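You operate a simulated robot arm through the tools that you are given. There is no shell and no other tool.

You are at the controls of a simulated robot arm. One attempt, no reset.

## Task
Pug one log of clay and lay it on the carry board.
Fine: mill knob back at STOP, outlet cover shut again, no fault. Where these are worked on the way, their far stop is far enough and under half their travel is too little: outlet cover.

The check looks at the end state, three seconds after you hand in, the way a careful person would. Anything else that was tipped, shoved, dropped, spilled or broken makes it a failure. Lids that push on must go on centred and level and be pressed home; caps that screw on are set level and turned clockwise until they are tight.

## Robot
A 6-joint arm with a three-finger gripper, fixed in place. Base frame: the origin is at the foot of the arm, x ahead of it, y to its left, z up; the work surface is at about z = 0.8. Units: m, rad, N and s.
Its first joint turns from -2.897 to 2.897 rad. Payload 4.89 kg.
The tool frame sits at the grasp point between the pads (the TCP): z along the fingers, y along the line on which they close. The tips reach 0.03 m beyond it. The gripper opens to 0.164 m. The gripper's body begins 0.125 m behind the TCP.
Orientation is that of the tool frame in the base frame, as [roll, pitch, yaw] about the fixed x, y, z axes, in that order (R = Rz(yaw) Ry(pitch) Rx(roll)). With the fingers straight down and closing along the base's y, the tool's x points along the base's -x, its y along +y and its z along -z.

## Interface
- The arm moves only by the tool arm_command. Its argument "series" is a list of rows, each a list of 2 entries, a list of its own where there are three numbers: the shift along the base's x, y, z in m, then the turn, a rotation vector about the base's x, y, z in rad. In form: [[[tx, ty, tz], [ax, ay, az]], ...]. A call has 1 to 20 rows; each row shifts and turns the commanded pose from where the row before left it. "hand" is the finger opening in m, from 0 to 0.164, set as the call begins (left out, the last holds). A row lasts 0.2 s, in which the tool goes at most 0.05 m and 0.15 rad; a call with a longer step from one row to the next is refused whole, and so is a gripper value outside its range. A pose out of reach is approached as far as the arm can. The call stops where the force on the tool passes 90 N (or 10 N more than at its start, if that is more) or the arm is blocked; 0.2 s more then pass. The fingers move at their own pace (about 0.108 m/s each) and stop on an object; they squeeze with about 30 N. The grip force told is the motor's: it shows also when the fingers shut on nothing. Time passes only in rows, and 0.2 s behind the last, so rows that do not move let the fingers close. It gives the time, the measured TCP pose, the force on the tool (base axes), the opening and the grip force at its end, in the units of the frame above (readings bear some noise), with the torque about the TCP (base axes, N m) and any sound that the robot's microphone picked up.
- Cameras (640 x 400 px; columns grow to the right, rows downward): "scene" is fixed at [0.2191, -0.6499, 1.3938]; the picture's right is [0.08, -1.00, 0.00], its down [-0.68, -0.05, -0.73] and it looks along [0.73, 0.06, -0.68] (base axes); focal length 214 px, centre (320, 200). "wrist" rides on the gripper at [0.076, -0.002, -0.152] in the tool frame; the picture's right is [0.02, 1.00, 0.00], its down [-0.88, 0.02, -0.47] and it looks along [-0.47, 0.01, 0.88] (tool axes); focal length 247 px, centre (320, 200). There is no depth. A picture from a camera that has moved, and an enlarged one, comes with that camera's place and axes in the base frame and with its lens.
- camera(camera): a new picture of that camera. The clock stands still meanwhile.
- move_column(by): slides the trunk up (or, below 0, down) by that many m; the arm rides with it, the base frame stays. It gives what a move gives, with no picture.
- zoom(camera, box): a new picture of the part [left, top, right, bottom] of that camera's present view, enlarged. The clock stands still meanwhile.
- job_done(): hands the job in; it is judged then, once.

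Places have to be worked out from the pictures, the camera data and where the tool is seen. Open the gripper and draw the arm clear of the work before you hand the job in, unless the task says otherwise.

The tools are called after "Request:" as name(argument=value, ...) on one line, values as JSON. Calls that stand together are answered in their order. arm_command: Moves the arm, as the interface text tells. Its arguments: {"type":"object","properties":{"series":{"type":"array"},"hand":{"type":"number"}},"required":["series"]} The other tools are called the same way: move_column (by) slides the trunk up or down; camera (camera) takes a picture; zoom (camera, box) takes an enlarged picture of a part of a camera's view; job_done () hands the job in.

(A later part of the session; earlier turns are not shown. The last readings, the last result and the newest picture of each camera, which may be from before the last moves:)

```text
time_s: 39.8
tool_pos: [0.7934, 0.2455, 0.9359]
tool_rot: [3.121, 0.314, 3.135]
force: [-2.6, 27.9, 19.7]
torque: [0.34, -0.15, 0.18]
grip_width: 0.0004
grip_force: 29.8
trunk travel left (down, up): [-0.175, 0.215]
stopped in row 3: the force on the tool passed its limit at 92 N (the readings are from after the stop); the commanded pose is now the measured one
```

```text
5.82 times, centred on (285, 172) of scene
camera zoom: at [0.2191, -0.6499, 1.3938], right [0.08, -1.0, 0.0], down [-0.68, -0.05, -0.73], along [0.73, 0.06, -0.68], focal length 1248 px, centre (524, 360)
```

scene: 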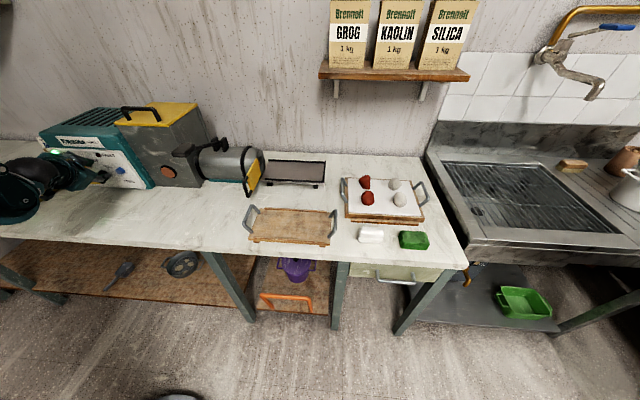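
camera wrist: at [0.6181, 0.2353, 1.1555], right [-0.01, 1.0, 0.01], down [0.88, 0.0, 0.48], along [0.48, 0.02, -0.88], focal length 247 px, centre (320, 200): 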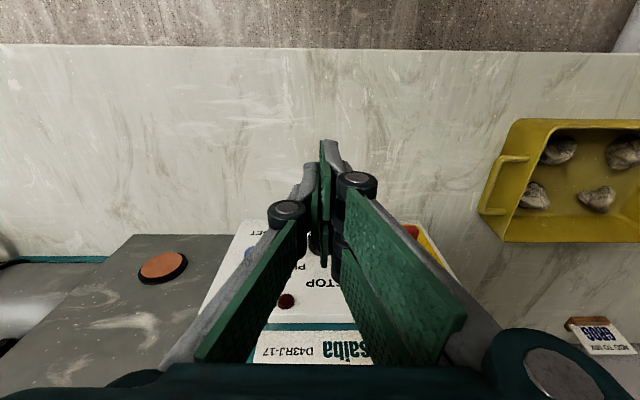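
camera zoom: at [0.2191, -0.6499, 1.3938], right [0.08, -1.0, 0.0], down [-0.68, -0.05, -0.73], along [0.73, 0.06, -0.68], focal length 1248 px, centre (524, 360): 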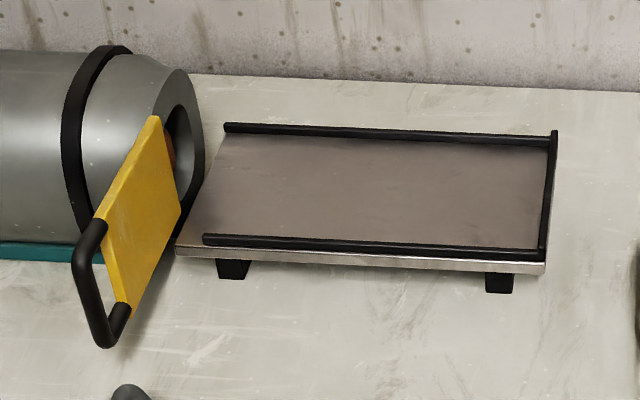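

The push reached 92 N with no further movement, so the knob appears to be at its PUG end stop. I compare the outlet at high zoom with the earlier picture for any clay movement.

Request:
zoom(camera="scene", box=[245, 145, 275, 180])

Request:
zoom(camera="scene", box=[130, 100, 250, 190])

```text
11.43 times, centred on (260, 162) of scene
camera zoom: at [0.2191, -0.6499, 1.3938], right [0.08, -1.0, 0.0], down [-0.68, -0.05, -0.73], along [0.73, 0.06, -0.68], focal length 2451 px, centre (1006, 629)
```

zoom: 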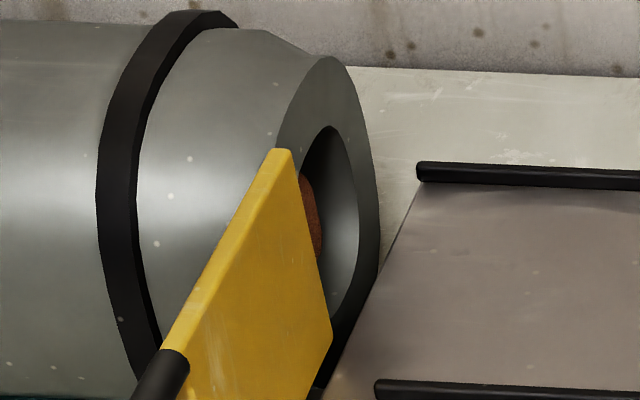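

```text
4.44 times, centred on (190, 145) of scene
camera zoom: at [0.2191, -0.6499, 1.3938], right [0.08, -1.0, 0.0], down [-0.68, -0.05, -0.73], along [0.73, 0.06, -0.68], focal length 953 px, centre (898, 444)
```

zoom: 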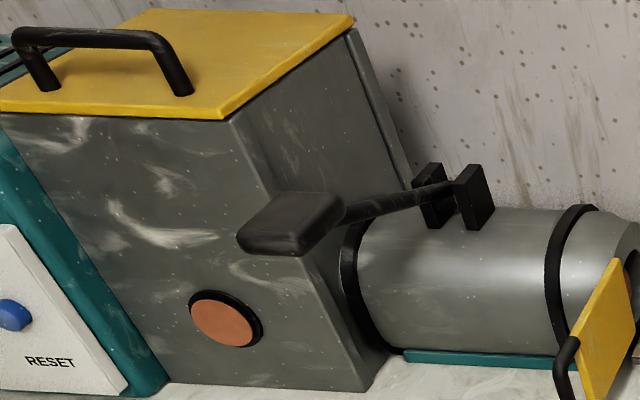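

The clay in the outlet hasn't moved after 12 s at PUG. The remaining control is the barrel's feed lever: pivot about (0.99, -0.176, 0.966), paddle about (0.776, -0.178, 1.05), sloping up toward the robot, so it is meant to be pressed down. I go above the paddle with closed fingers.

Request:
arm_command(series=[[[-0.03, 0.005, 0], [0, 0, 0]], [[-0.035, 0, 0.03], [0, 0.1, 0]], [[-0.01, 0, 0.045], [0, 0.1, 0]], [[0, -0.02, 0.042], [0, 0.1, 0]], [[0, -0.03, 0.035], [0, 0, 0]], [[0, -0.03, 0.03], [0, 0, 0]], [[0, -0.048, 0], [0, 0, 0]], [[0, -0.048, 0], [0, 0, 0]], [[0, -0.048, 0], [0, 0, 0]], [[0, -0.048, 0], [0, 0, 0]], [[0, -0.048, 0], [0, 0, 0]], [[0, -0.048, 0], [0, 0, 0]], [[0, -0.048, 0], [0, 0, 0]], [[0.02, -0.006, 0], [0, 0, 0]]])

Request:
camera(camera="wrist")

Request:
camera(camera="scene")

Request:
zoom(camera="scene", box=[80, 155, 130, 195])

```text
time_s: 42.8
tool_pos: [0.7415, -0.1744, 1.1168]
tool_rot: [3.125, 0.011, 3.133]
force: [-1.3, 0.5, 0.3]
torque: [-0.04, -0.11, -0.03]
grip_width: 0.0001
grip_force: 30.3
trunk travel left (down, up): [-0.175, 0.215]
```

```text
taken
camera wrist: at [0.6629, -0.1775, 1.2688], right [-0.01, 1.0, 0.02], down [0.88, 0.0, 0.48], along [0.48, 0.02, -0.87], focal length 247 px, centre (320, 200)
```

wrist: 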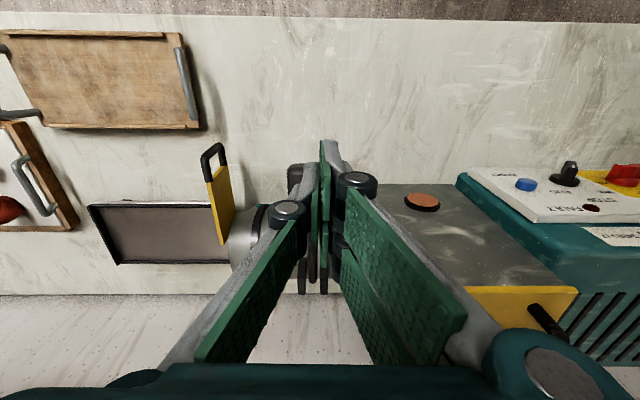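

```text
taken
```

scene: 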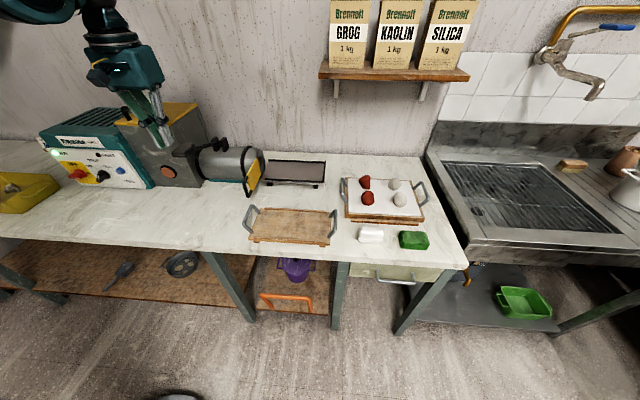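

```text
10.00 times, centred on (105, 175) of scene
camera zoom: at [0.2191, -0.6499, 1.3938], right [0.08, -1.0, 0.0], down [-0.68, -0.05, -0.73], along [0.73, 0.06, -0.68], focal length 2145 px, centre (2470, 450)
```

zoom: 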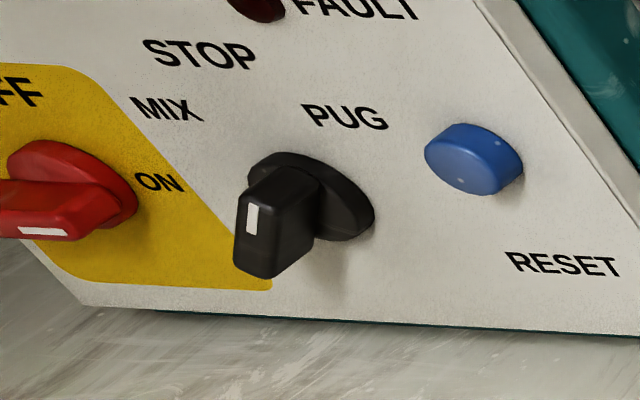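

The paddle is just ahead of and below the fingertips. I zoom to fix its position relative to them.

Request:
zoom(camera="wrist", box=[250, 130, 400, 310])

Request:
zoom(camera="scene", box=[100, 80, 250, 200])

```text
2.22 times, centred on (325, 220) of wrist
camera zoom: at [0.6629, -0.1775, 1.2688], right [-0.01, 1.0, 0.02], down [0.88, 0.0, 0.48], along [0.48, 0.02, -0.87], focal length 549 px, centre (309, 156)
```

zoom: 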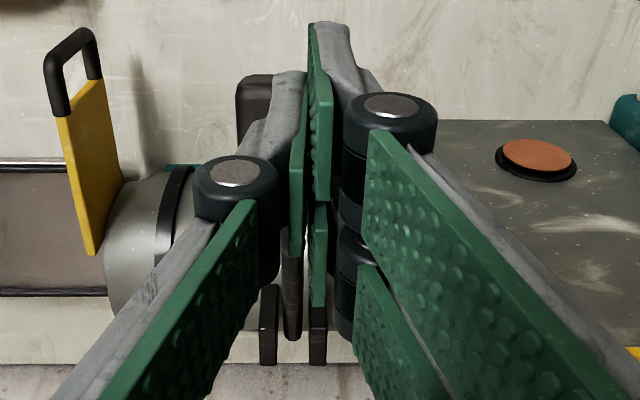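

```text
3.33 times, centred on (175, 140) of scene
camera zoom: at [0.2191, -0.6499, 1.3938], right [0.08, -1.0, 0.0], down [-0.68, -0.05, -0.73], along [0.73, 0.06, -0.68], focal length 715 px, centre (803, 400)
```

zoom: 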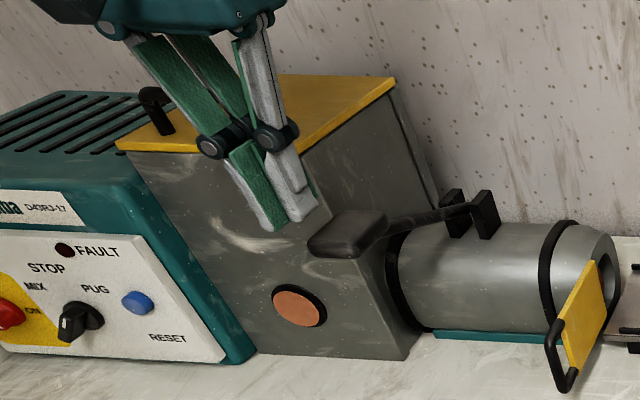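

Paddle centre confirmed near (0.773, -0.178), top about z=1.06. I move over it and press down in small steps, watching the force.

Request:
arm_command(series=[[[0.03, -0.004, 0], [0, 0, 0]], [[0, 0, -0.015], [0, 0, 0]], [[0, 0, -0.01], [0, 0, 0]], [[0, 0, -0.01], [0, 0, 0]], [[0, 0, -0.01], [0, 0, 0]]])

Request:
zoom(camera="scene", box=[130, 90, 290, 200])

```text
time_s: 44.0
tool_pos: [0.7693, -0.1776, 1.0722]
tool_rot: [3.124, 0.012, 3.132]
force: [-1.5, 0.7, 2.9]
torque: [-0.01, -0.05, -0.01]
grip_width: 0.0001
grip_force: 45.0
trunk travel left (down, up): [-0.175, 0.215]
```

```text
3.64 times, centred on (210, 145) of scene
camera zoom: at [0.2191, -0.6499, 1.3938], right [0.08, -1.0, 0.0], down [-0.68, -0.05, -0.73], along [0.73, 0.06, -0.68], focal length 780 px, centre (720, 400)
```

zoom: 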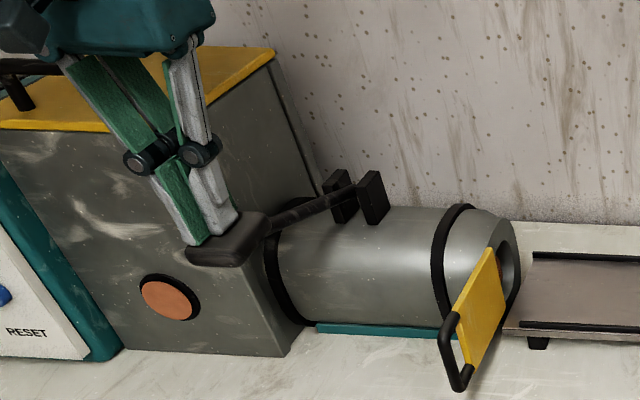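

The fingertip is on the paddle with only about 3 N resistance. I continue pressing down and check the outlet.

Request:
arm_command(series=[[[-0.003, 0, -0.015], [0, 0, 0]], [[-0.003, 0, -0.015], [0, 0, 0]], [[-0.002, 0, -0.015], [0, 0, 0]]])

Request:
zoom(camera="scene", box=[130, 90, 290, 200])

Request:
zoom(camera="scene", box=[230, 140, 340, 205])

```text
time_s: 44.8
tool_pos: [0.7602, -0.1782, 1.0285]
tool_rot: [3.123, 0.013, 3.132]
force: [-3.2, -0.2, 8.7]
torque: [0.03, -0.18, 0.03]
grip_width: 0.0
grip_force: 45.1
trunk travel left (down, up): [-0.175, 0.215]
```

```text
3.64 times, centred on (210, 145) of scene
camera zoom: at [0.2191, -0.6499, 1.3938], right [0.08, -1.0, 0.0], down [-0.68, -0.05, -0.73], along [0.73, 0.06, -0.68], focal length 780 px, centre (720, 400)
```

zoom: 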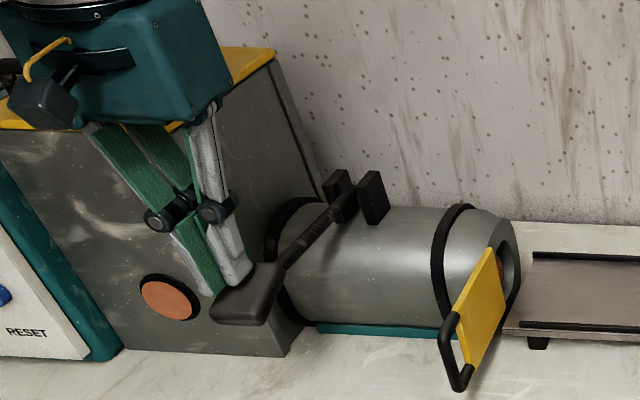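

```text
5.82 times, centred on (285, 172) of scene
camera zoom: at [0.2191, -0.6499, 1.3938], right [0.08, -1.0, 0.0], down [-0.68, -0.05, -0.73], along [0.73, 0.06, -0.68], focal length 1248 px, centre (524, 360)
```

zoom: 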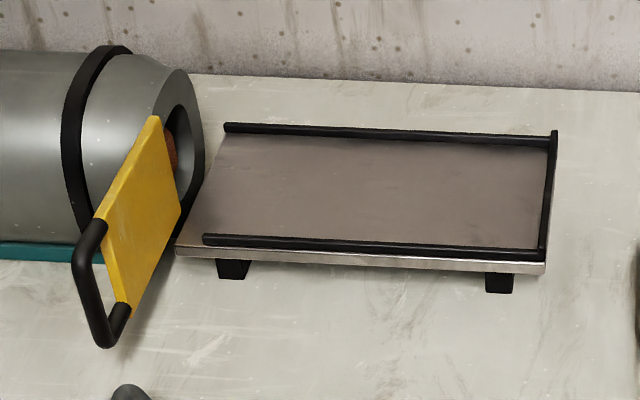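

The lever moves down and the clay in the outlet seems to have advanced slightly. I keep pressing.

Request:
arm_command(series=[[[-0.001, 0, -0.015], [0, 0, 0]], [[0, 0, -0.015], [0, 0, 0]], [[0.001, 0, -0.015], [0, 0, 0]]])

Request:
zoom(camera="scene", box=[130, 90, 290, 200])

Request:
zoom(camera="scene", box=[230, 140, 340, 205])

```text
time_s: 45.1
tool_pos: [0.7571, -0.1785, 1.0273]
tool_rot: [3.124, 0.017, 3.132]
force: [-20.0, 1.4, 81.8]
torque: [0.21, -2.02, 0.25]
grip_width: 0.0001
grip_force: 45.1
trunk travel left (down, up): [-0.175, 0.215]
stopped in row 1: the force on the tool passed its limit at 124 N (the readings are from after the stop); the commanded pose is now the measured one
```

```text
3.64 times, centred on (210, 145) of scene
camera zoom: at [0.2191, -0.6499, 1.3938], right [0.08, -1.0, 0.0], down [-0.68, -0.05, -0.73], along [0.73, 0.06, -0.68], focal length 780 px, centre (720, 400)
```

zoom: 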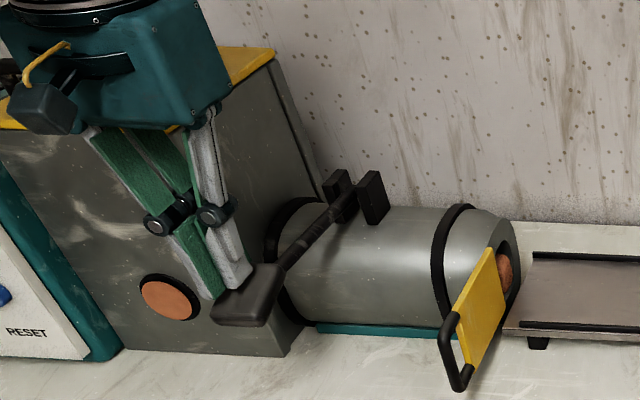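

```text
5.82 times, centred on (285, 172) of scene
camera zoom: at [0.2191, -0.6499, 1.3938], right [0.08, -1.0, 0.0], down [-0.68, -0.05, -0.73], along [0.73, 0.06, -0.68], focal length 1248 px, centre (524, 360)
```

zoom: 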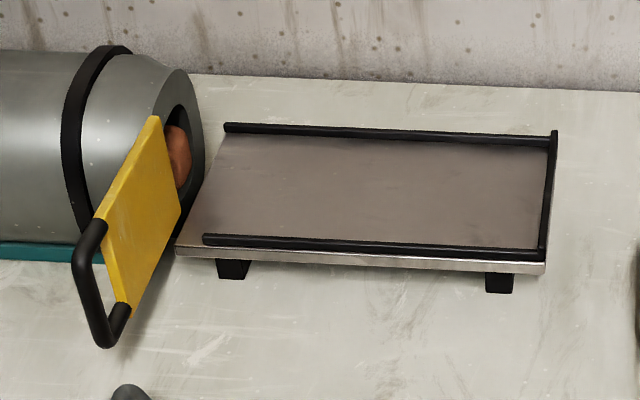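

The lever is at its bottom stop and clay is now filling the outlet, so the mill feeds while the lever is held down. I hold it there, ease the load slightly, and watch the log grow.

Request:
arm_command(series=[[[0, 0, 0.001], [0, 0, 0]], [[0, 0, 0], [0, 0, 0]]])

Request:
zoom(camera="scene", box=[230, 140, 340, 205])

```text
time_s: 45.8
tool_pos: [0.7572, -0.1778, 1.0263]
tool_rot: [3.125, 0.015, 3.13]
force: [-21.7, 2.4, 71.3]
torque: [0.26, -1.65, 0.31]
grip_width: 0.0
grip_force: 44.9
trunk travel left (down, up): [-0.175, 0.215]
stopped in row 2: the force on the tool passed its limit at 95 N (the readings are from after the stop); the commanded pose is now the measured one
```

```text
5.82 times, centred on (285, 172) of scene
camera zoom: at [0.2191, -0.6499, 1.3938], right [0.08, -1.0, 0.0], down [-0.68, -0.05, -0.73], along [0.73, 0.06, -0.68], focal length 1248 px, centre (524, 360)
```

zoom: 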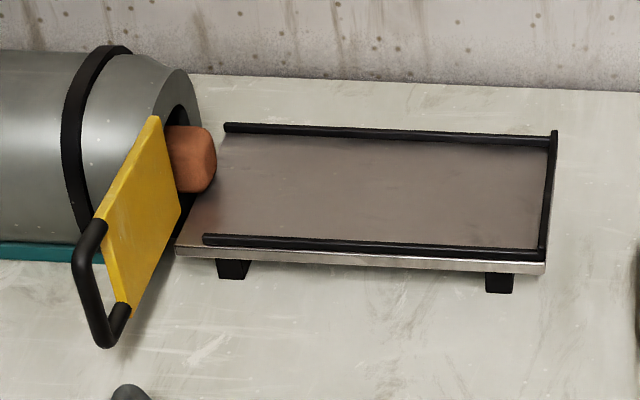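

The log is coming out, roughly 50 mm in diameter at about 0.03 m/s. I ease the lever force and keep holding, checking frequently.

Request:
arm_command(series=[[[0, 0, 0.002], [0, 0, 0]], [[0, 0, 0], [0, 0, 0]], [[0, 0, 0], [0, 0, 0]], [[0, 0, 0], [0, 0, 0]]])

Request:
zoom(camera="scene", box=[230, 140, 340, 205])

```text
time_s: 46.8
tool_pos: [0.7588, -0.1785, 1.0282]
tool_rot: [3.123, 0.017, 3.132]
force: [-28.6, 8.2, 46.5]
torque: [0.38, -0.72, 0.34]
grip_width: 0.0
grip_force: 45.0
trunk travel left (down, up): [-0.175, 0.215]
```

```text
5.82 times, centred on (285, 172) of scene
camera zoom: at [0.2191, -0.6499, 1.3938], right [0.08, -1.0, 0.0], down [-0.68, -0.05, -0.73], along [0.73, 0.06, -0.68], focal length 1248 px, centre (524, 360)
```

zoom: 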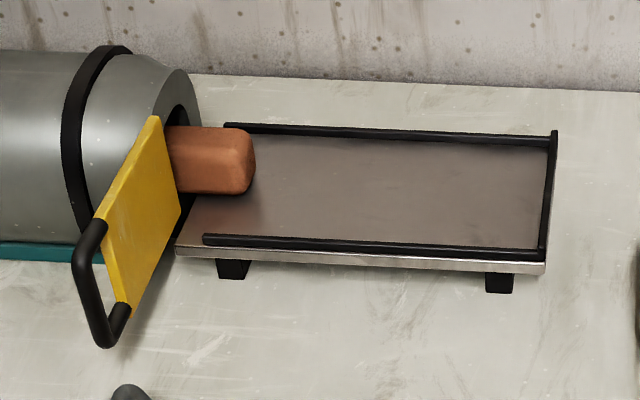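

It is advancing about 30 mm per second and has plenty of tray left. I hold for two more seconds.

Request:
arm_command(series=[[[0, 0, 0], [0, 0, 0]], [[0, 0, 0], [0, 0, 0]], [[0, 0, 0], [0, 0, 0]], [[0, 0, 0], [0, 0, 0]], [[0, 0, 0], [0, 0, 0]], [[0, 0, 0], [0, 0, 0]], [[0, 0, 0], [0, 0, 0]], [[0, 0, 0], [0, 0, 0]]])

Request:
zoom(camera="scene", box=[230, 140, 340, 205])

Request:
zoom(camera="scene", box=[30, 120, 230, 220])

```text
time_s: 48.6
tool_pos: [0.7592, -0.1775, 1.0261]
tool_rot: [3.124, 0.018, 3.133]
force: [-23.9, 6.3, 48.3]
torque: [0.3, -0.83, 0.22]
grip_width: 0.0003
grip_force: 45.3
trunk travel left (down, up): [-0.175, 0.215]
```

```text
5.82 times, centred on (285, 172) of scene
camera zoom: at [0.2191, -0.6499, 1.3938], right [0.08, -1.0, 0.0], down [-0.68, -0.05, -0.73], along [0.73, 0.06, -0.68], focal length 1248 px, centre (524, 360)
```

zoom: 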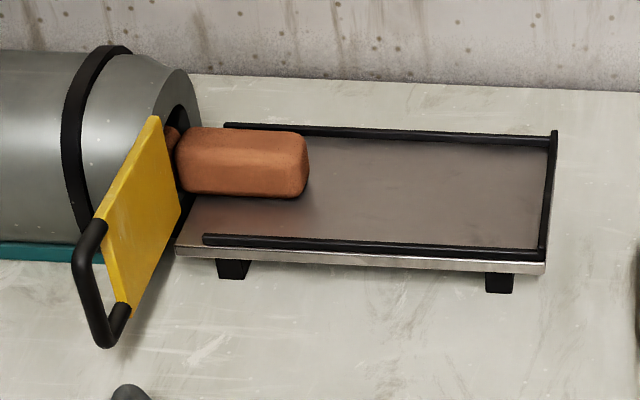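

```text
3.20 times, centred on (130, 170) of scene
camera zoom: at [0.2191, -0.6499, 1.3938], right [0.08, -1.0, 0.0], down [-0.68, -0.05, -0.73], along [0.73, 0.06, -0.68], focal length 686 px, centre (928, 296)
```

zoom: 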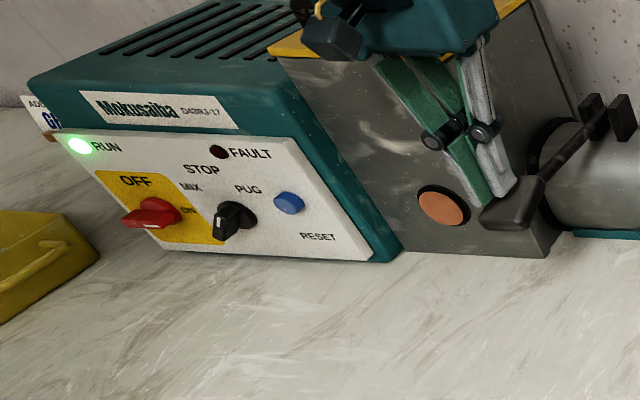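

The log now looks complete and separated: it lies on the tray with a gap behind it and a new clay face in the outlet. I lift off the lever at once and check that feeding stops.

Request:
arm_command(series=[[[0, 0, 0.05], [0, 0, 0]], [[-0.02, 0, 0.04], [0, 0, 0]]])

Request:
zoom(camera="scene", box=[230, 140, 340, 205])

Request:
camera(camera="scene")

```text
time_s: 49.2
tool_pos: [0.7407, -0.1771, 1.1143]
tool_rot: [3.125, 0.013, 3.133]
force: [1.7, -0.7, -0.4]
torque: [0.08, 0.32, 0.03]
grip_width: 0.0002
grip_force: 45.0
trunk travel left (down, up): [-0.175, 0.215]
```

```text
5.82 times, centred on (285, 172) of scene
camera zoom: at [0.2191, -0.6499, 1.3938], right [0.08, -1.0, 0.0], down [-0.68, -0.05, -0.73], along [0.73, 0.06, -0.68], focal length 1248 px, centre (524, 360)
```

zoom: 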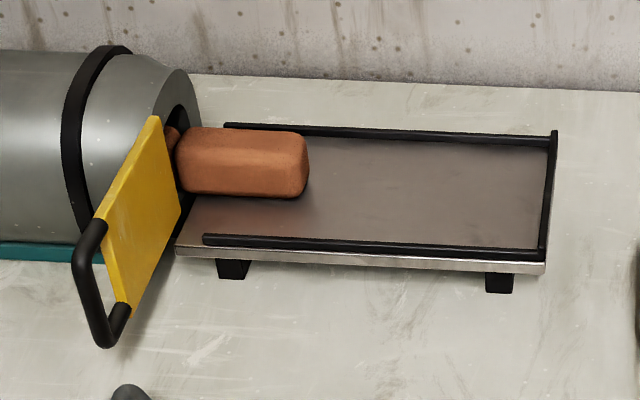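

```text
taken
```

scene: 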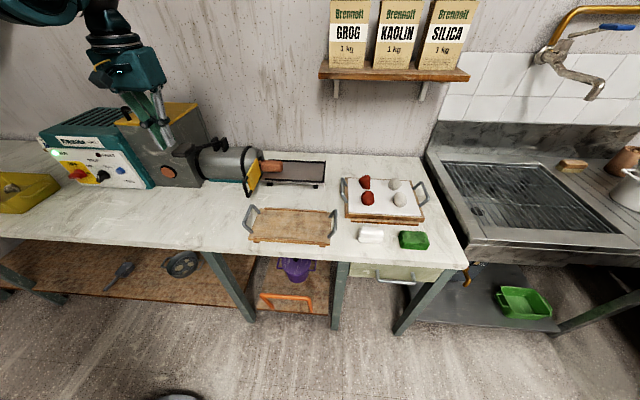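

Feeding stopped: the log hasn't moved, and the lever has sprung back up. Now I turn the mill knob back to STOP, returning to the panel with the tool tilted 45° and rolled about 26° to match the bar.

Request:
arm_command(series=[[[-0.03, 0.03, 0], [0, 0, 0]], [[0, 0.046, -0.005], [0, 0, 0]], [[0, 0.046, -0.005], [0, 0, 0]], [[0, 0.046, -0.005], [0, 0, 0]], [[0, 0.046, -0.005], [0, 0, 0]], [[0, 0.046, -0.005], [0, 0, 0]], [[0, 0.046, -0.005], [0, 0, 0]], [[0, 0.046, -0.005], [0, 0, 0]], [[0, 0.046, -0.005], [0, 0, 0]], [[0, 0.02, -0.02], [0, 0, 0]], [[0, 0, -0.012], [0, -0.131, 0]], [[0, 0, -0.012], [0, -0.131, 0]], [[0, 0, -0.012], [0, -0.131, 0]], [[0, 0, -0.012], [0, -0.131, 0]], [[0, 0, -0.012], [0, -0.131, 0]], [[0, 0, -0.012], [0, -0.131, 0]], [[0, -0.002, -0.008], [0.15, 0, 0]], [[0, -0.002, -0.008], [0.15, 0, 0]], [[0, -0.001, -0.008], [0.14, 0, 0]]], hand=0.06)

Request:
zoom(camera="wrist", box=[220, 100, 420, 240])

Request:
camera(camera="scene")

Request:
zoom(camera="scene", box=[230, 140, 340, 205])

```text
time_s: 53.2
tool_pos: [0.7102, 0.2367, 0.9574]
tool_rot: [2.522, 0.702, 2.717]
force: [-1.4, 1.6, 0.3]
torque: [-0.04, -0.04, -0.11]
grip_width: 0.06
grip_force: 0.1
trunk travel left (down, up): [-0.175, 0.215]
```

```text
2.86 times, centred on (320, 170) of wrist
camera zoom: at [0.5483, 0.2111, 1.0034], right [-0.02, 0.9, 0.43], down [0.27, -0.41, 0.87], along [0.96, 0.14, -0.24], focal length 706 px, centre (320, 286)
```

zoom: 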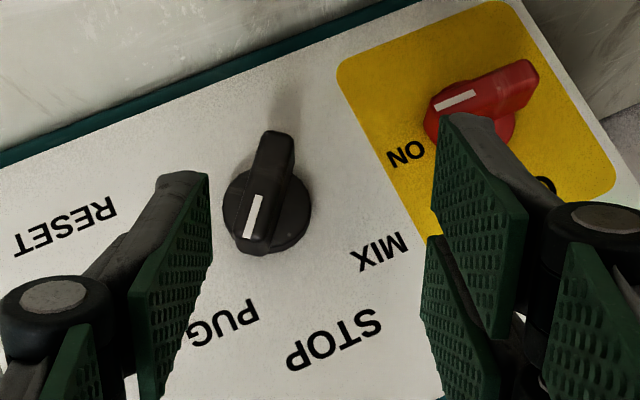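

```text
taken
```

scene: 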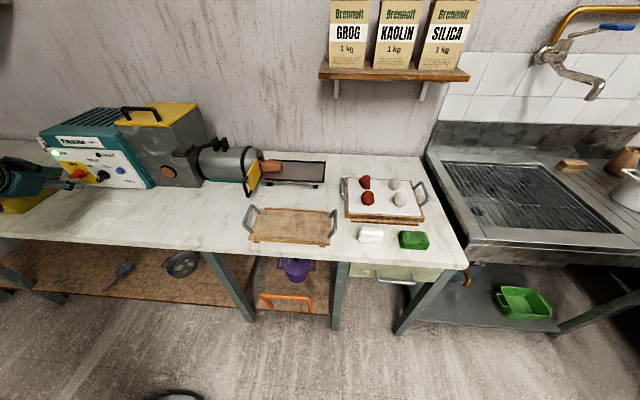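

```text
5.82 times, centred on (285, 172) of scene
camera zoom: at [0.2191, -0.6499, 1.3938], right [0.08, -1.0, 0.0], down [-0.68, -0.05, -0.73], along [0.73, 0.06, -0.68], focal length 1248 px, centre (524, 360)
```

zoom: 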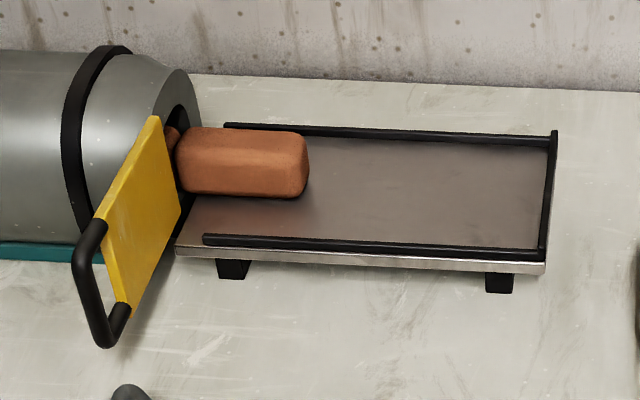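

The log is unmoved and the knob stands at about 37°, roughly 11° further than my tool. I advance to straddle the bar.

Request:
arm_command(series=[[[0.019, 0, -0.0124], [0, 0, 0]], [[0.019, 0, -0.0124], [0, 0, 0]], [[0.019, 0, -0.0124], [0, 0, 0]], [[0.018, 0, -0.0117], [0, 0, 0]], [[0, 0, 0], [0, 0, 0]]])

Request:
zoom(camera="wrist", box=[220, 100, 420, 240])

```text
time_s: 54.4
tool_pos: [0.7874, 0.2352, 0.9083]
tool_rot: [2.524, 0.702, 2.722]
force: [0.1, 0.2, -0.7]
torque: [-0.02, 0.0, -0.04]
grip_width: 0.0602
grip_force: 0.1
trunk travel left (down, up): [-0.175, 0.215]
```

```text
2.86 times, centred on (320, 170) of wrist
camera zoom: at [0.6254, 0.2106, 0.9539], right [-0.02, 0.9, 0.43], down [0.27, -0.41, 0.87], along [0.96, 0.14, -0.24], focal length 706 px, centre (320, 286)
```

zoom: 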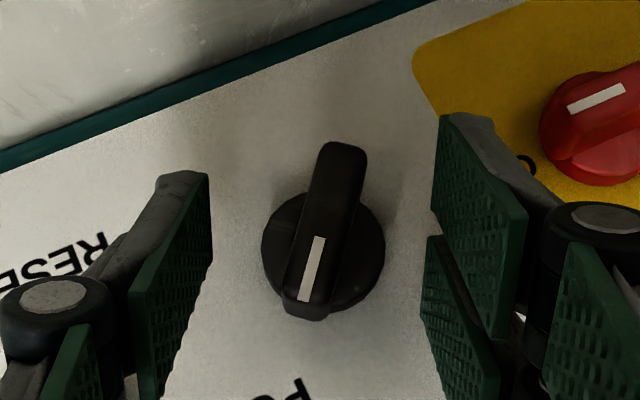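

The bar is centred between the pads. I close on it.

Request:
arm_command(series=[[[0, 0, 0], [0, 0, 0]], [[0, 0, 0], [0, 0, 0]], [[0, 0, 0], [0, 0, 0]]], hand=0.0)

Request:
zoom(camera="wrist", box=[220, 100, 420, 240])

```text
time_s: 55.2
tool_pos: [0.7861, 0.2372, 0.9081]
tool_rot: [2.523, 0.704, 2.719]
force: [3.8, 21.1, 12.3]
torque: [0.44, 0.24, 0.77]
grip_width: 0.0142
grip_force: 45.2
trunk travel left (down, up): [-0.175, 0.215]
```

```text
2.86 times, centred on (320, 170) of wrist
camera zoom: at [0.625, 0.2118, 0.9543], right [-0.02, 0.9, 0.43], down [0.27, -0.41, 0.87], along [0.96, 0.14, -0.24], focal length 706 px, centre (320, 286)
```

zoom: 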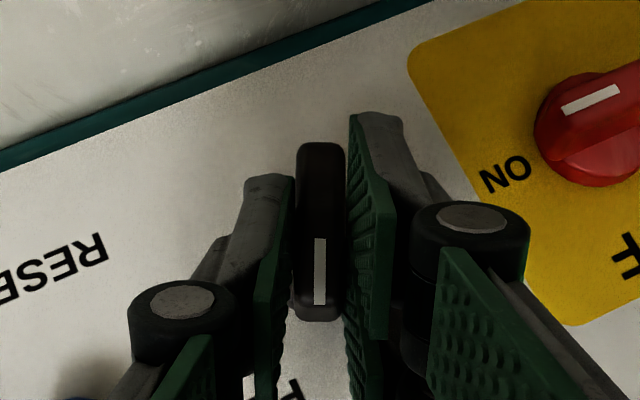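

The bar has swung into line with the fingers (14 mm). I rotate it back toward STOP about the knob axis.

Request:
arm_command(series=[[[0, 0.0022, 0.0007], [-0.11, 0, 0]], [[0, 0.0018, 0.0005], [-0.11, 0, 0]], [[0, 0.0018, 0.0003], [-0.11, 0, 0]], [[0, 0.0018, 0.0001], [-0.11, 0, 0]]])

Request:
zoom(camera="wrist", box=[220, 100, 420, 240])

Request:
zoom(camera="scene", box=[40, 140, 160, 215])

Request:
zoom(camera="scene", box=[230, 140, 340, 205])

```text
time_s: 56.2
tool_pos: [0.786, 0.2436, 0.9118]
tool_rot: [3.119, 0.801, 3.131]
force: [15.5, 40.9, 5.0]
torque: [0.77, 0.83, 0.71]
grip_width: 0.0137
grip_force: 45.1
trunk travel left (down, up): [-0.175, 0.215]
```

```text
2.86 times, centred on (320, 170) of wrist
camera zoom: at [0.6249, 0.2407, 0.9629], right [-0.02, 1.0, 0.0], down [0.27, 0.0, 0.96], along [0.96, 0.02, -0.27], focal length 706 px, centre (320, 286)
```

zoom: 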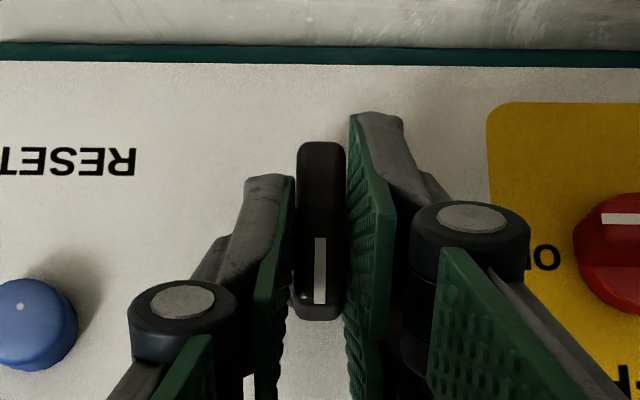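

```text
5.33 times, centred on (100, 178) of scene
camera zoom: at [0.2191, -0.6499, 1.3938], right [0.08, -1.0, 0.0], down [-0.68, -0.05, -0.73], along [0.73, 0.06, -0.68], focal length 1144 px, centre (1493, 320)
```

zoom: 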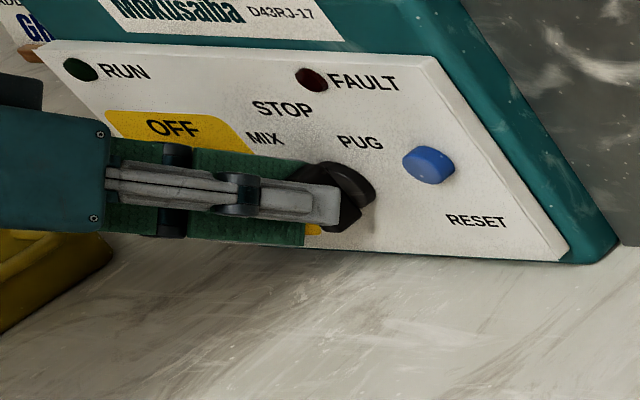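

```text
5.82 times, centred on (285, 172) of scene
camera zoom: at [0.2191, -0.6499, 1.3938], right [0.08, -1.0, 0.0], down [-0.68, -0.05, -0.73], along [0.73, 0.06, -0.68], focal length 1248 px, centre (524, 360)
```

zoom: 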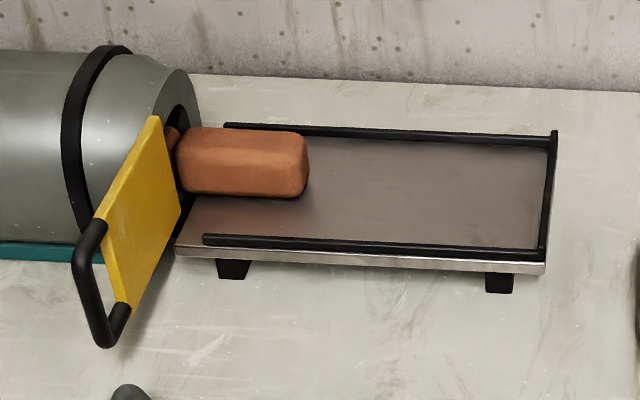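

RUN is off, no fault, and the bar is vertical at STOP. I relieve the side load before letting go so the knob isn't dragged.

Request:
arm_command(series=[[[0.001, 0.002, 0], [0, 0, 0]], [[0, 0, 0], [0, 0, 0]]])

```text
time_s: 56.8
tool_pos: [0.787, 0.244, 0.9123]
tool_rot: [3.118, 0.8, 3.13]
force: [17.4, 22.4, 6.6]
torque: [0.42, -1.39, 0.33]
grip_width: 0.0138
grip_force: 44.9
trunk travel left (down, up): [-0.175, 0.215]
```

Request:
arm_command(series=[[[0, 0.001, 0], [0, 0, 0]], [[0, 0, 0], [0, 0, 0]]])

Request:
arm_command(series=[[[0, 0, 0], [0, 0, 0]], [[-0.01, 0, 0.005], [0, 0, 0]], [[-0.025, 0, 0.015], [0, 0, 0]], [[-0.03, 0, 0.02], [0, 0, 0]]], hand=0.06)

Request:
zoom(camera="wrist", box=[240, 120, 400, 260])

Request:
zoom(camera="scene", box=[40, 140, 160, 215])

```text
time_s: 57.4
tool_pos: [0.7864, 0.2447, 0.9107]
tool_rot: [3.115, 0.804, 3.128]
force: [20.0, 6.3, 13.9]
torque: [0.11, -0.69, 0.01]
grip_width: 0.0137
grip_force: 44.7
trunk travel left (down, up): [-0.175, 0.215]
```

```text
time_s: 58.4
tool_pos: [0.7223, 0.2443, 0.952]
tool_rot: [3.116, 0.8, 3.129]
force: [2.1, -0.2, -1.8]
torque: [-0.06, 0.1, -0.05]
grip_width: 0.0599
grip_force: 0.1
trunk travel left (down, up): [-0.175, 0.215]
```

```text
2.86 times, centred on (320, 190) of wrist
camera zoom: at [0.561, 0.2406, 1.0038], right [-0.02, 1.0, 0.0], down [0.27, 0.0, 0.96], along [0.96, 0.02, -0.27], focal length 706 px, centre (320, 229)
```

zoom: 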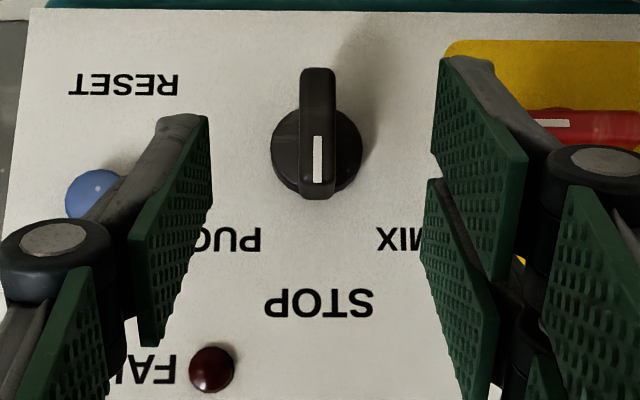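

```text
5.33 times, centred on (100, 178) of scene
camera zoom: at [0.2191, -0.6499, 1.3938], right [0.08, -1.0, 0.0], down [-0.68, -0.05, -0.73], along [0.73, 0.06, -0.68], focal length 1144 px, centre (1493, 320)
```

zoom: 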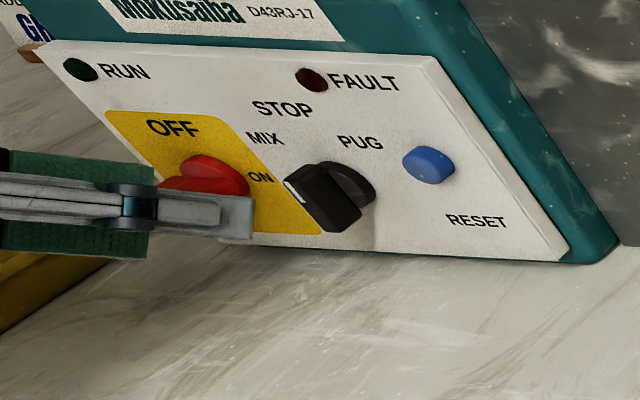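

The knob points at STOP, RUN and FAULT are dark, and the isolator is untouched. Now for the log: I untilt the tool, rise, and travel back past the lever at a safe distance to in front of the log.

Request:
arm_command(series=[[[-0.008, 0, 0.025], [0.004, 0.133, 0]], [[-0.008, 0, 0.025], [0.004, 0.133, 0]], [[-0.008, 0, 0.025], [0.004, 0.133, 0]], [[-0.008, 0, 0.025], [0.004, 0.133, 0]], [[-0.008, 0, 0.03], [0.004, 0.133, 0]], [[-0.008, 0, 0.03], [0.004, 0.133, 0]], [[0, -0.0485, 0], [0, 0, 0]], [[0, -0.0485, 0], [0, 0, 0]], [[0, -0.0485, 0], [0, 0, 0]], [[0, -0.0485, 0], [0, 0, 0]], [[0, -0.0485, 0], [0, 0, 0]], [[0, -0.0485, 0], [0, 0, 0]], [[0, -0.0485, 0], [0, 0, 0]], [[0, -0.0485, 0], [0, 0, 0]], [[0, -0.0485, 0], [0, 0, 0]], [[0, -0.0485, 0], [0, 0, 0]], [[0, -0.0485, 0], [0, 0, 0]], [[0, -0.0485, 0], [0, 0, 0]], [[0, -0.0485, 0], [0, 0, 0]]], hand=0.1)

Request:
camera(camera="wrist")

Request:
camera(camera="scene")

```text
time_s: 62.4
tool_pos: [0.6714, -0.3826, 1.1121]
tool_rot: [3.102, 0.004, 3.124]
force: [-0.4, 2.0, -0.1]
torque: [-0.25, -0.03, -0.03]
grip_width: 0.0999
grip_force: 0.1
trunk travel left (down, up): [-0.175, 0.215]
```

```text
taken
camera wrist: at [0.5955, -0.3893, 1.2643], right [0.0, 1.0, 0.04], down [0.88, -0.01, 0.48], along [0.48, 0.04, -0.88], focal length 247 px, centre (320, 200)
```

wrist: 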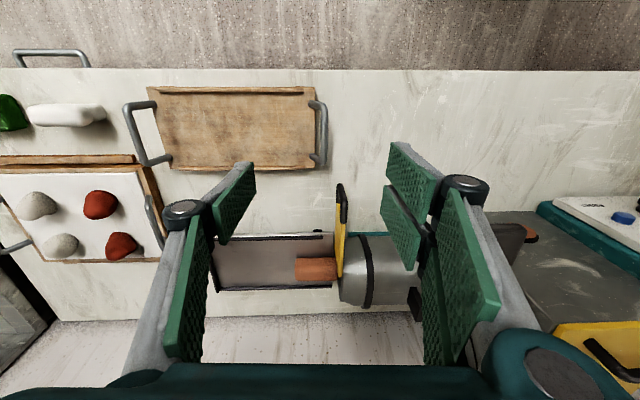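

```text
taken
```

scene: 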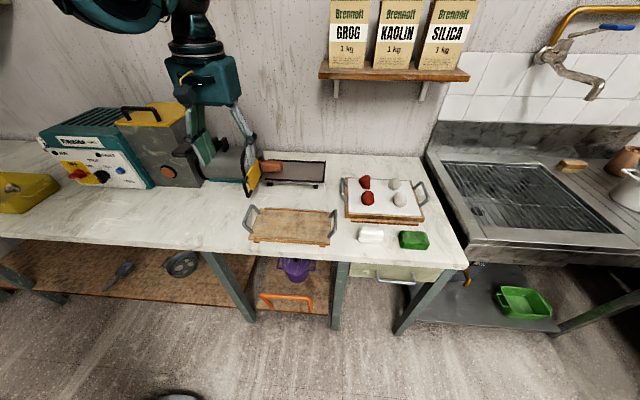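

The log is on the tray right by the cover. I zoom in to measure where it lies.

Request:
zoom(camera="wrist", box=[260, 220, 380, 310])

Request:
zoom(camera="scene", box=[240, 145, 300, 185])

```text
4.44 times, centred on (320, 265) of wrist
camera zoom: at [0.5955, -0.3893, 1.2643], right [0.0, 1.0, 0.04], down [0.88, -0.01, 0.48], along [0.48, 0.04, -0.88], focal length 1098 px, centre (320, -89)
```

zoom: 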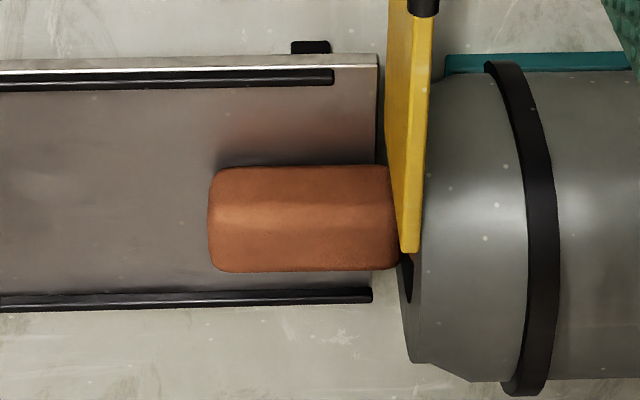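

```text
10.00 times, centred on (270, 165) of scene
camera zoom: at [0.2191, -0.6499, 1.3938], right [0.08, -1.0, 0.0], down [-0.68, -0.05, -0.73], along [0.73, 0.06, -0.68], focal length 2145 px, centre (820, 550)
```

zoom: 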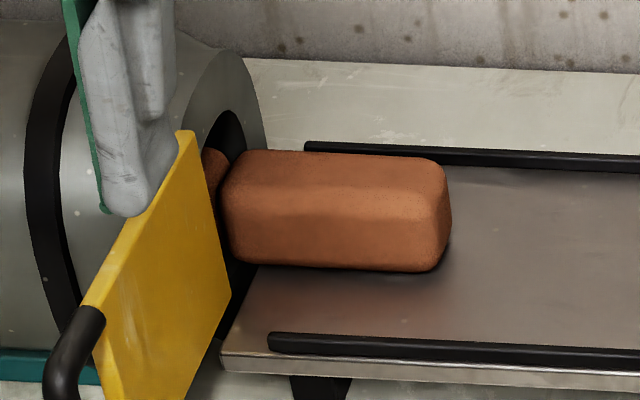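

The log is roughly 35 mm square by 90 mm long, centred near (0.985, -0.379, 0.862). It rests on the tray with its end just in the cover's plane, so it must be lifted off before the cover can shut. I level the tool, turn it to close along x, and hover above the log.

Request:
arm_command(series=[[[0, 0, 0], [-0.038, 0, 0]], [[0.0285, 0, 0], [0, 0, 0.1444]], [[0.0285, 0, 0], [0, 0, 0.1444]], [[0.0285, 0, 0], [0, 0, 0.1444]], [[0.0285, 0, 0], [0, 0, 0.1444]], [[0.0285, 0, 0], [0, 0, 0.1444]], [[0.0285, 0, 0], [0, 0, 0.1444]], [[0.0285, 0, 0], [0, 0, 0.1444]], [[0.0285, 0, 0], [0, 0, 0.1444]], [[0.0285, 0, 0], [0, 0, 0.1444]], [[0.0285, 0, 0], [0, 0, 0.1444]], [[0.0285, 0, 0], [0, 0, 0.1444]], [[0, 0, 0], [0, 0, 0]]], hand=0.08)

Request:
camera(camera="wrist")

Request:
zoom(camera="wrist", box=[240, 130, 400, 250])

Request:
camera(camera="scene")

```text
time_s: 65.2
tool_pos: [0.9877, -0.3864, 1.1084]
tool_rot: [3.139, 0.003, -1.57]
force: [-0.1, -1.8, -0.8]
torque: [0.02, 0.08, 0.02]
grip_width: 0.0799
grip_force: 0.1
trunk travel left (down, up): [-0.175, 0.215]
```

```text
taken
camera wrist: at [0.9903, -0.4633, 1.2635], right [-1.0, -0.02, 0.0], down [-0.02, 0.88, 0.48], along [-0.01, 0.48, -0.88], focal length 247 px, centre (320, 200)
```

wrist: 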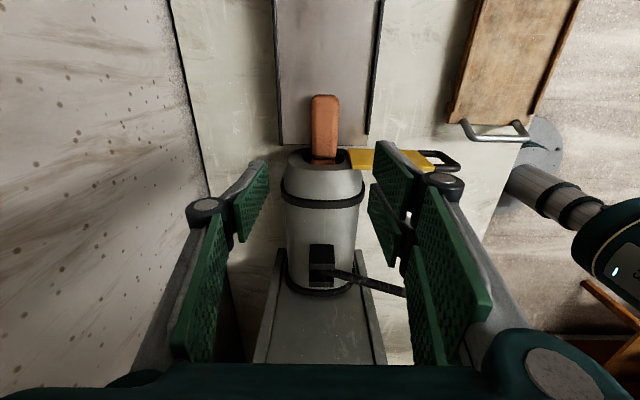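

```text
3.33 times, centred on (320, 190) of wrist
camera zoom: at [0.9903, -0.4633, 1.2635], right [-1.0, -0.02, 0.0], down [-0.02, 0.88, 0.48], along [-0.01, 0.48, -0.88], focal length 823 px, centre (320, 233)
```

zoom: 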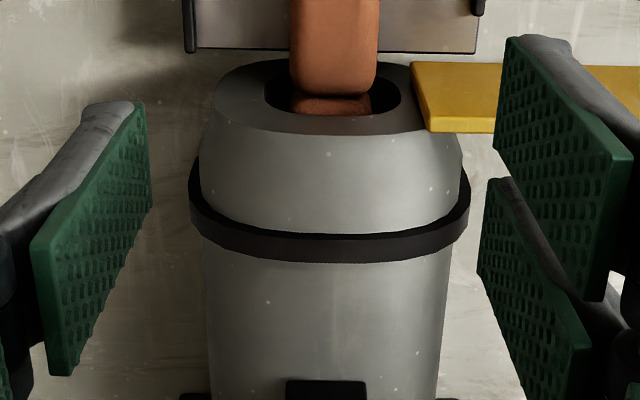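

```text
taken
```

scene: 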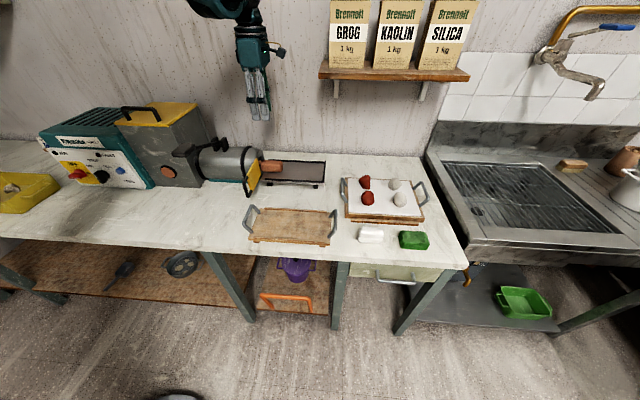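

The cover is clear of the outlet and the log sticks out along -y. I zoom on it from above.

Request:
zoom(camera="wrist", box=[260, 70, 400, 190])

```text
3.33 times, centred on (330, 130) of wrist
camera zoom: at [0.9903, -0.4633, 1.2635], right [-1.0, -0.02, 0.0], down [-0.02, 0.88, 0.48], along [-0.01, 0.48, -0.88], focal length 823 px, centre (287, 433)
```

zoom: 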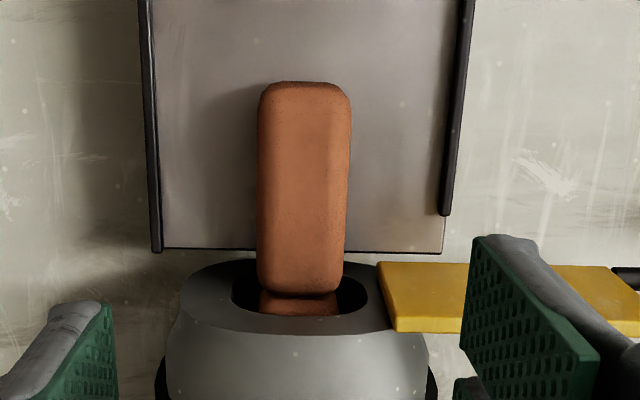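

The log is about 42 mm wide and 97 mm long, centred at (0.981, -0.377). Its end reaches about a centimetre into the outlet mouth, so I'll pull it out along -y before lifting. I shift 6 mm in x and descend.

Request:
arm_command(series=[[[-0.006, 0, -0.03], [0, 0, 0]], [[0, 0, -0.04], [0, 0, 0]], [[0, 0, -0.04], [0, 0, 0]], [[0, 0, -0.04], [0, 0, 0]], [[0, 0, -0.04], [0, 0, 0]], [[0, 0, -0.015], [0, 0, 0]], [[0, 0, 0], [0, 0, 0]]])

Request:
camera(camera="wrist")

Request:
zoom(camera="scene", box=[230, 120, 310, 190])

```text
time_s: 66.8
tool_pos: [0.9817, -0.3845, 0.9062]
tool_rot: [3.14, 0.003, -1.571]
force: [0.1, 0.3, 0.8]
torque: [0.03, 0.07, 0.0]
grip_width: 0.0803
grip_force: 0.1
trunk travel left (down, up): [-0.175, 0.215]
```

```text
taken
camera wrist: at [0.9843, -0.4617, 1.0589], right [-1.0, -0.02, 0.0], down [-0.02, 0.88, 0.48], along [-0.01, 0.48, -0.88], focal length 247 px, centre (320, 200)
```

wrist: 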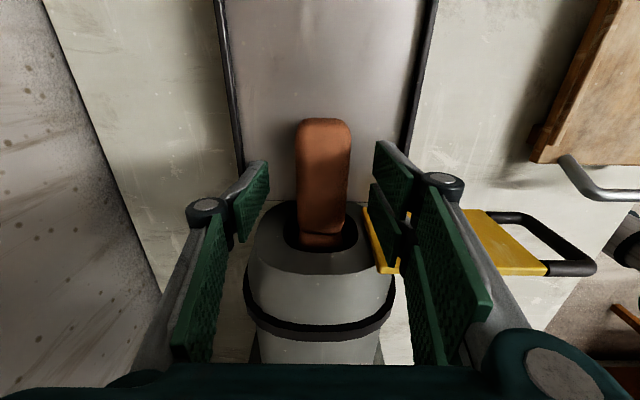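

```text
5.71 times, centred on (270, 155) of scene
camera zoom: at [0.2191, -0.6499, 1.3938], right [0.08, -1.0, 0.0], down [-0.68, -0.05, -0.73], along [0.73, 0.06, -0.68], focal length 1226 px, centre (606, 457)
```

zoom: 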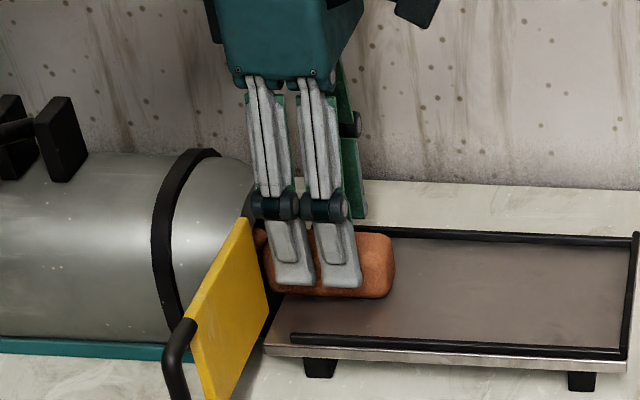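

The two finger sides straddle the log with clearance to the cover. I lower the last part, watching for contact with the tray.

Request:
arm_command(series=[[[0, 0, -0.01], [0, 0, 0]], [[0, 0, -0.008], [0, 0, 0]], [[0, 0, -0.005], [0, 0, 0]], [[0, 0, 0], [0, 0, 0]]])

Request:
zoom(camera="scene", box=[230, 120, 310, 190])

Request:
zoom(camera="wrist", box=[220, 100, 420, 260])

```text
time_s: 67.8
tool_pos: [0.9809, -0.3857, 0.8819]
tool_rot: [3.14, 0.003, -1.572]
force: [0.8, -0.5, 0.1]
torque: [0.03, 0.02, -0.03]
grip_width: 0.0799
grip_force: 0.1
trunk travel left (down, up): [-0.175, 0.215]
```

```text
5.71 times, centred on (270, 155) of scene
camera zoom: at [0.2191, -0.6499, 1.3938], right [0.08, -1.0, 0.0], down [-0.68, -0.05, -0.73], along [0.73, 0.06, -0.68], focal length 1226 px, centre (606, 457)
```

zoom: 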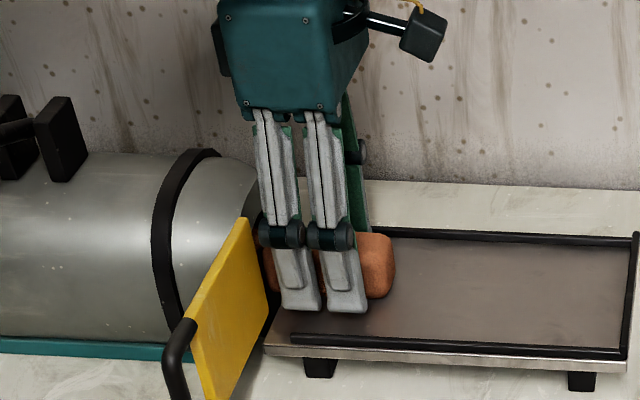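

```text
2.50 times, centred on (320, 180) of wrist
camera zoom: at [0.9846, -0.4621, 1.036], right [-1.0, -0.02, 0.0], down [-0.02, 0.88, 0.48], along [-0.01, 0.48, -0.88], focal length 617 px, centre (320, 250)
```

zoom: 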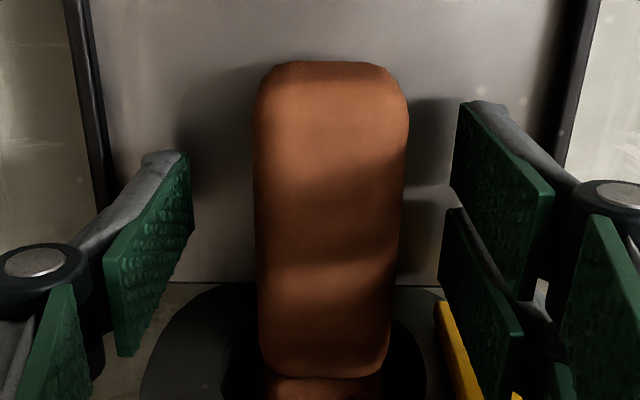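

Everything is aligned, so I close on the log.

Request:
arm_command(series=[[[0, 0, 0], [0, 0, 0]], [[0, 0, 0], [0, 0, 0]], [[0, 0, 0], [0, 0, 0]], [[0, 0, 0], [0, 0, 0]]], hand=0.0)

Request:
zoom(camera="wrist", box=[220, 100, 420, 260])

```text
time_s: 68.8
tool_pos: [0.9825, -0.3857, 0.8821]
tool_rot: [3.14, 0.004, -1.57]
force: [-0.9, -0.6, 0.6]
torque: [-0.12, 0.03, -0.04]
grip_width: 0.0417
grip_force: 29.5
trunk travel left (down, up): [-0.175, 0.215]
```

```text
2.50 times, centred on (320, 180) of wrist
camera zoom: at [0.9846, -0.4621, 1.0362], right [-1.0, -0.02, 0.0], down [-0.02, 0.88, 0.48], along [-0.01, 0.48, -0.88], focal length 617 px, centre (320, 250)
```

zoom: 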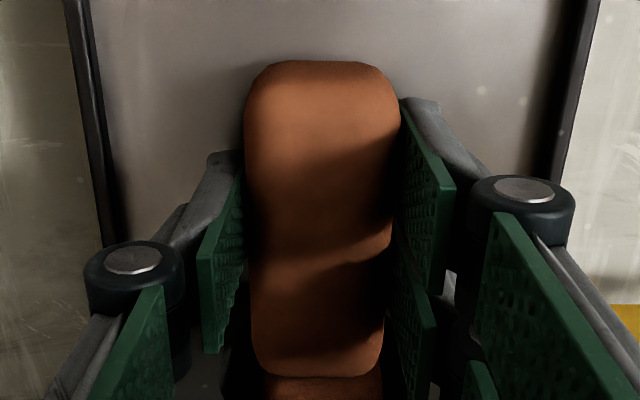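

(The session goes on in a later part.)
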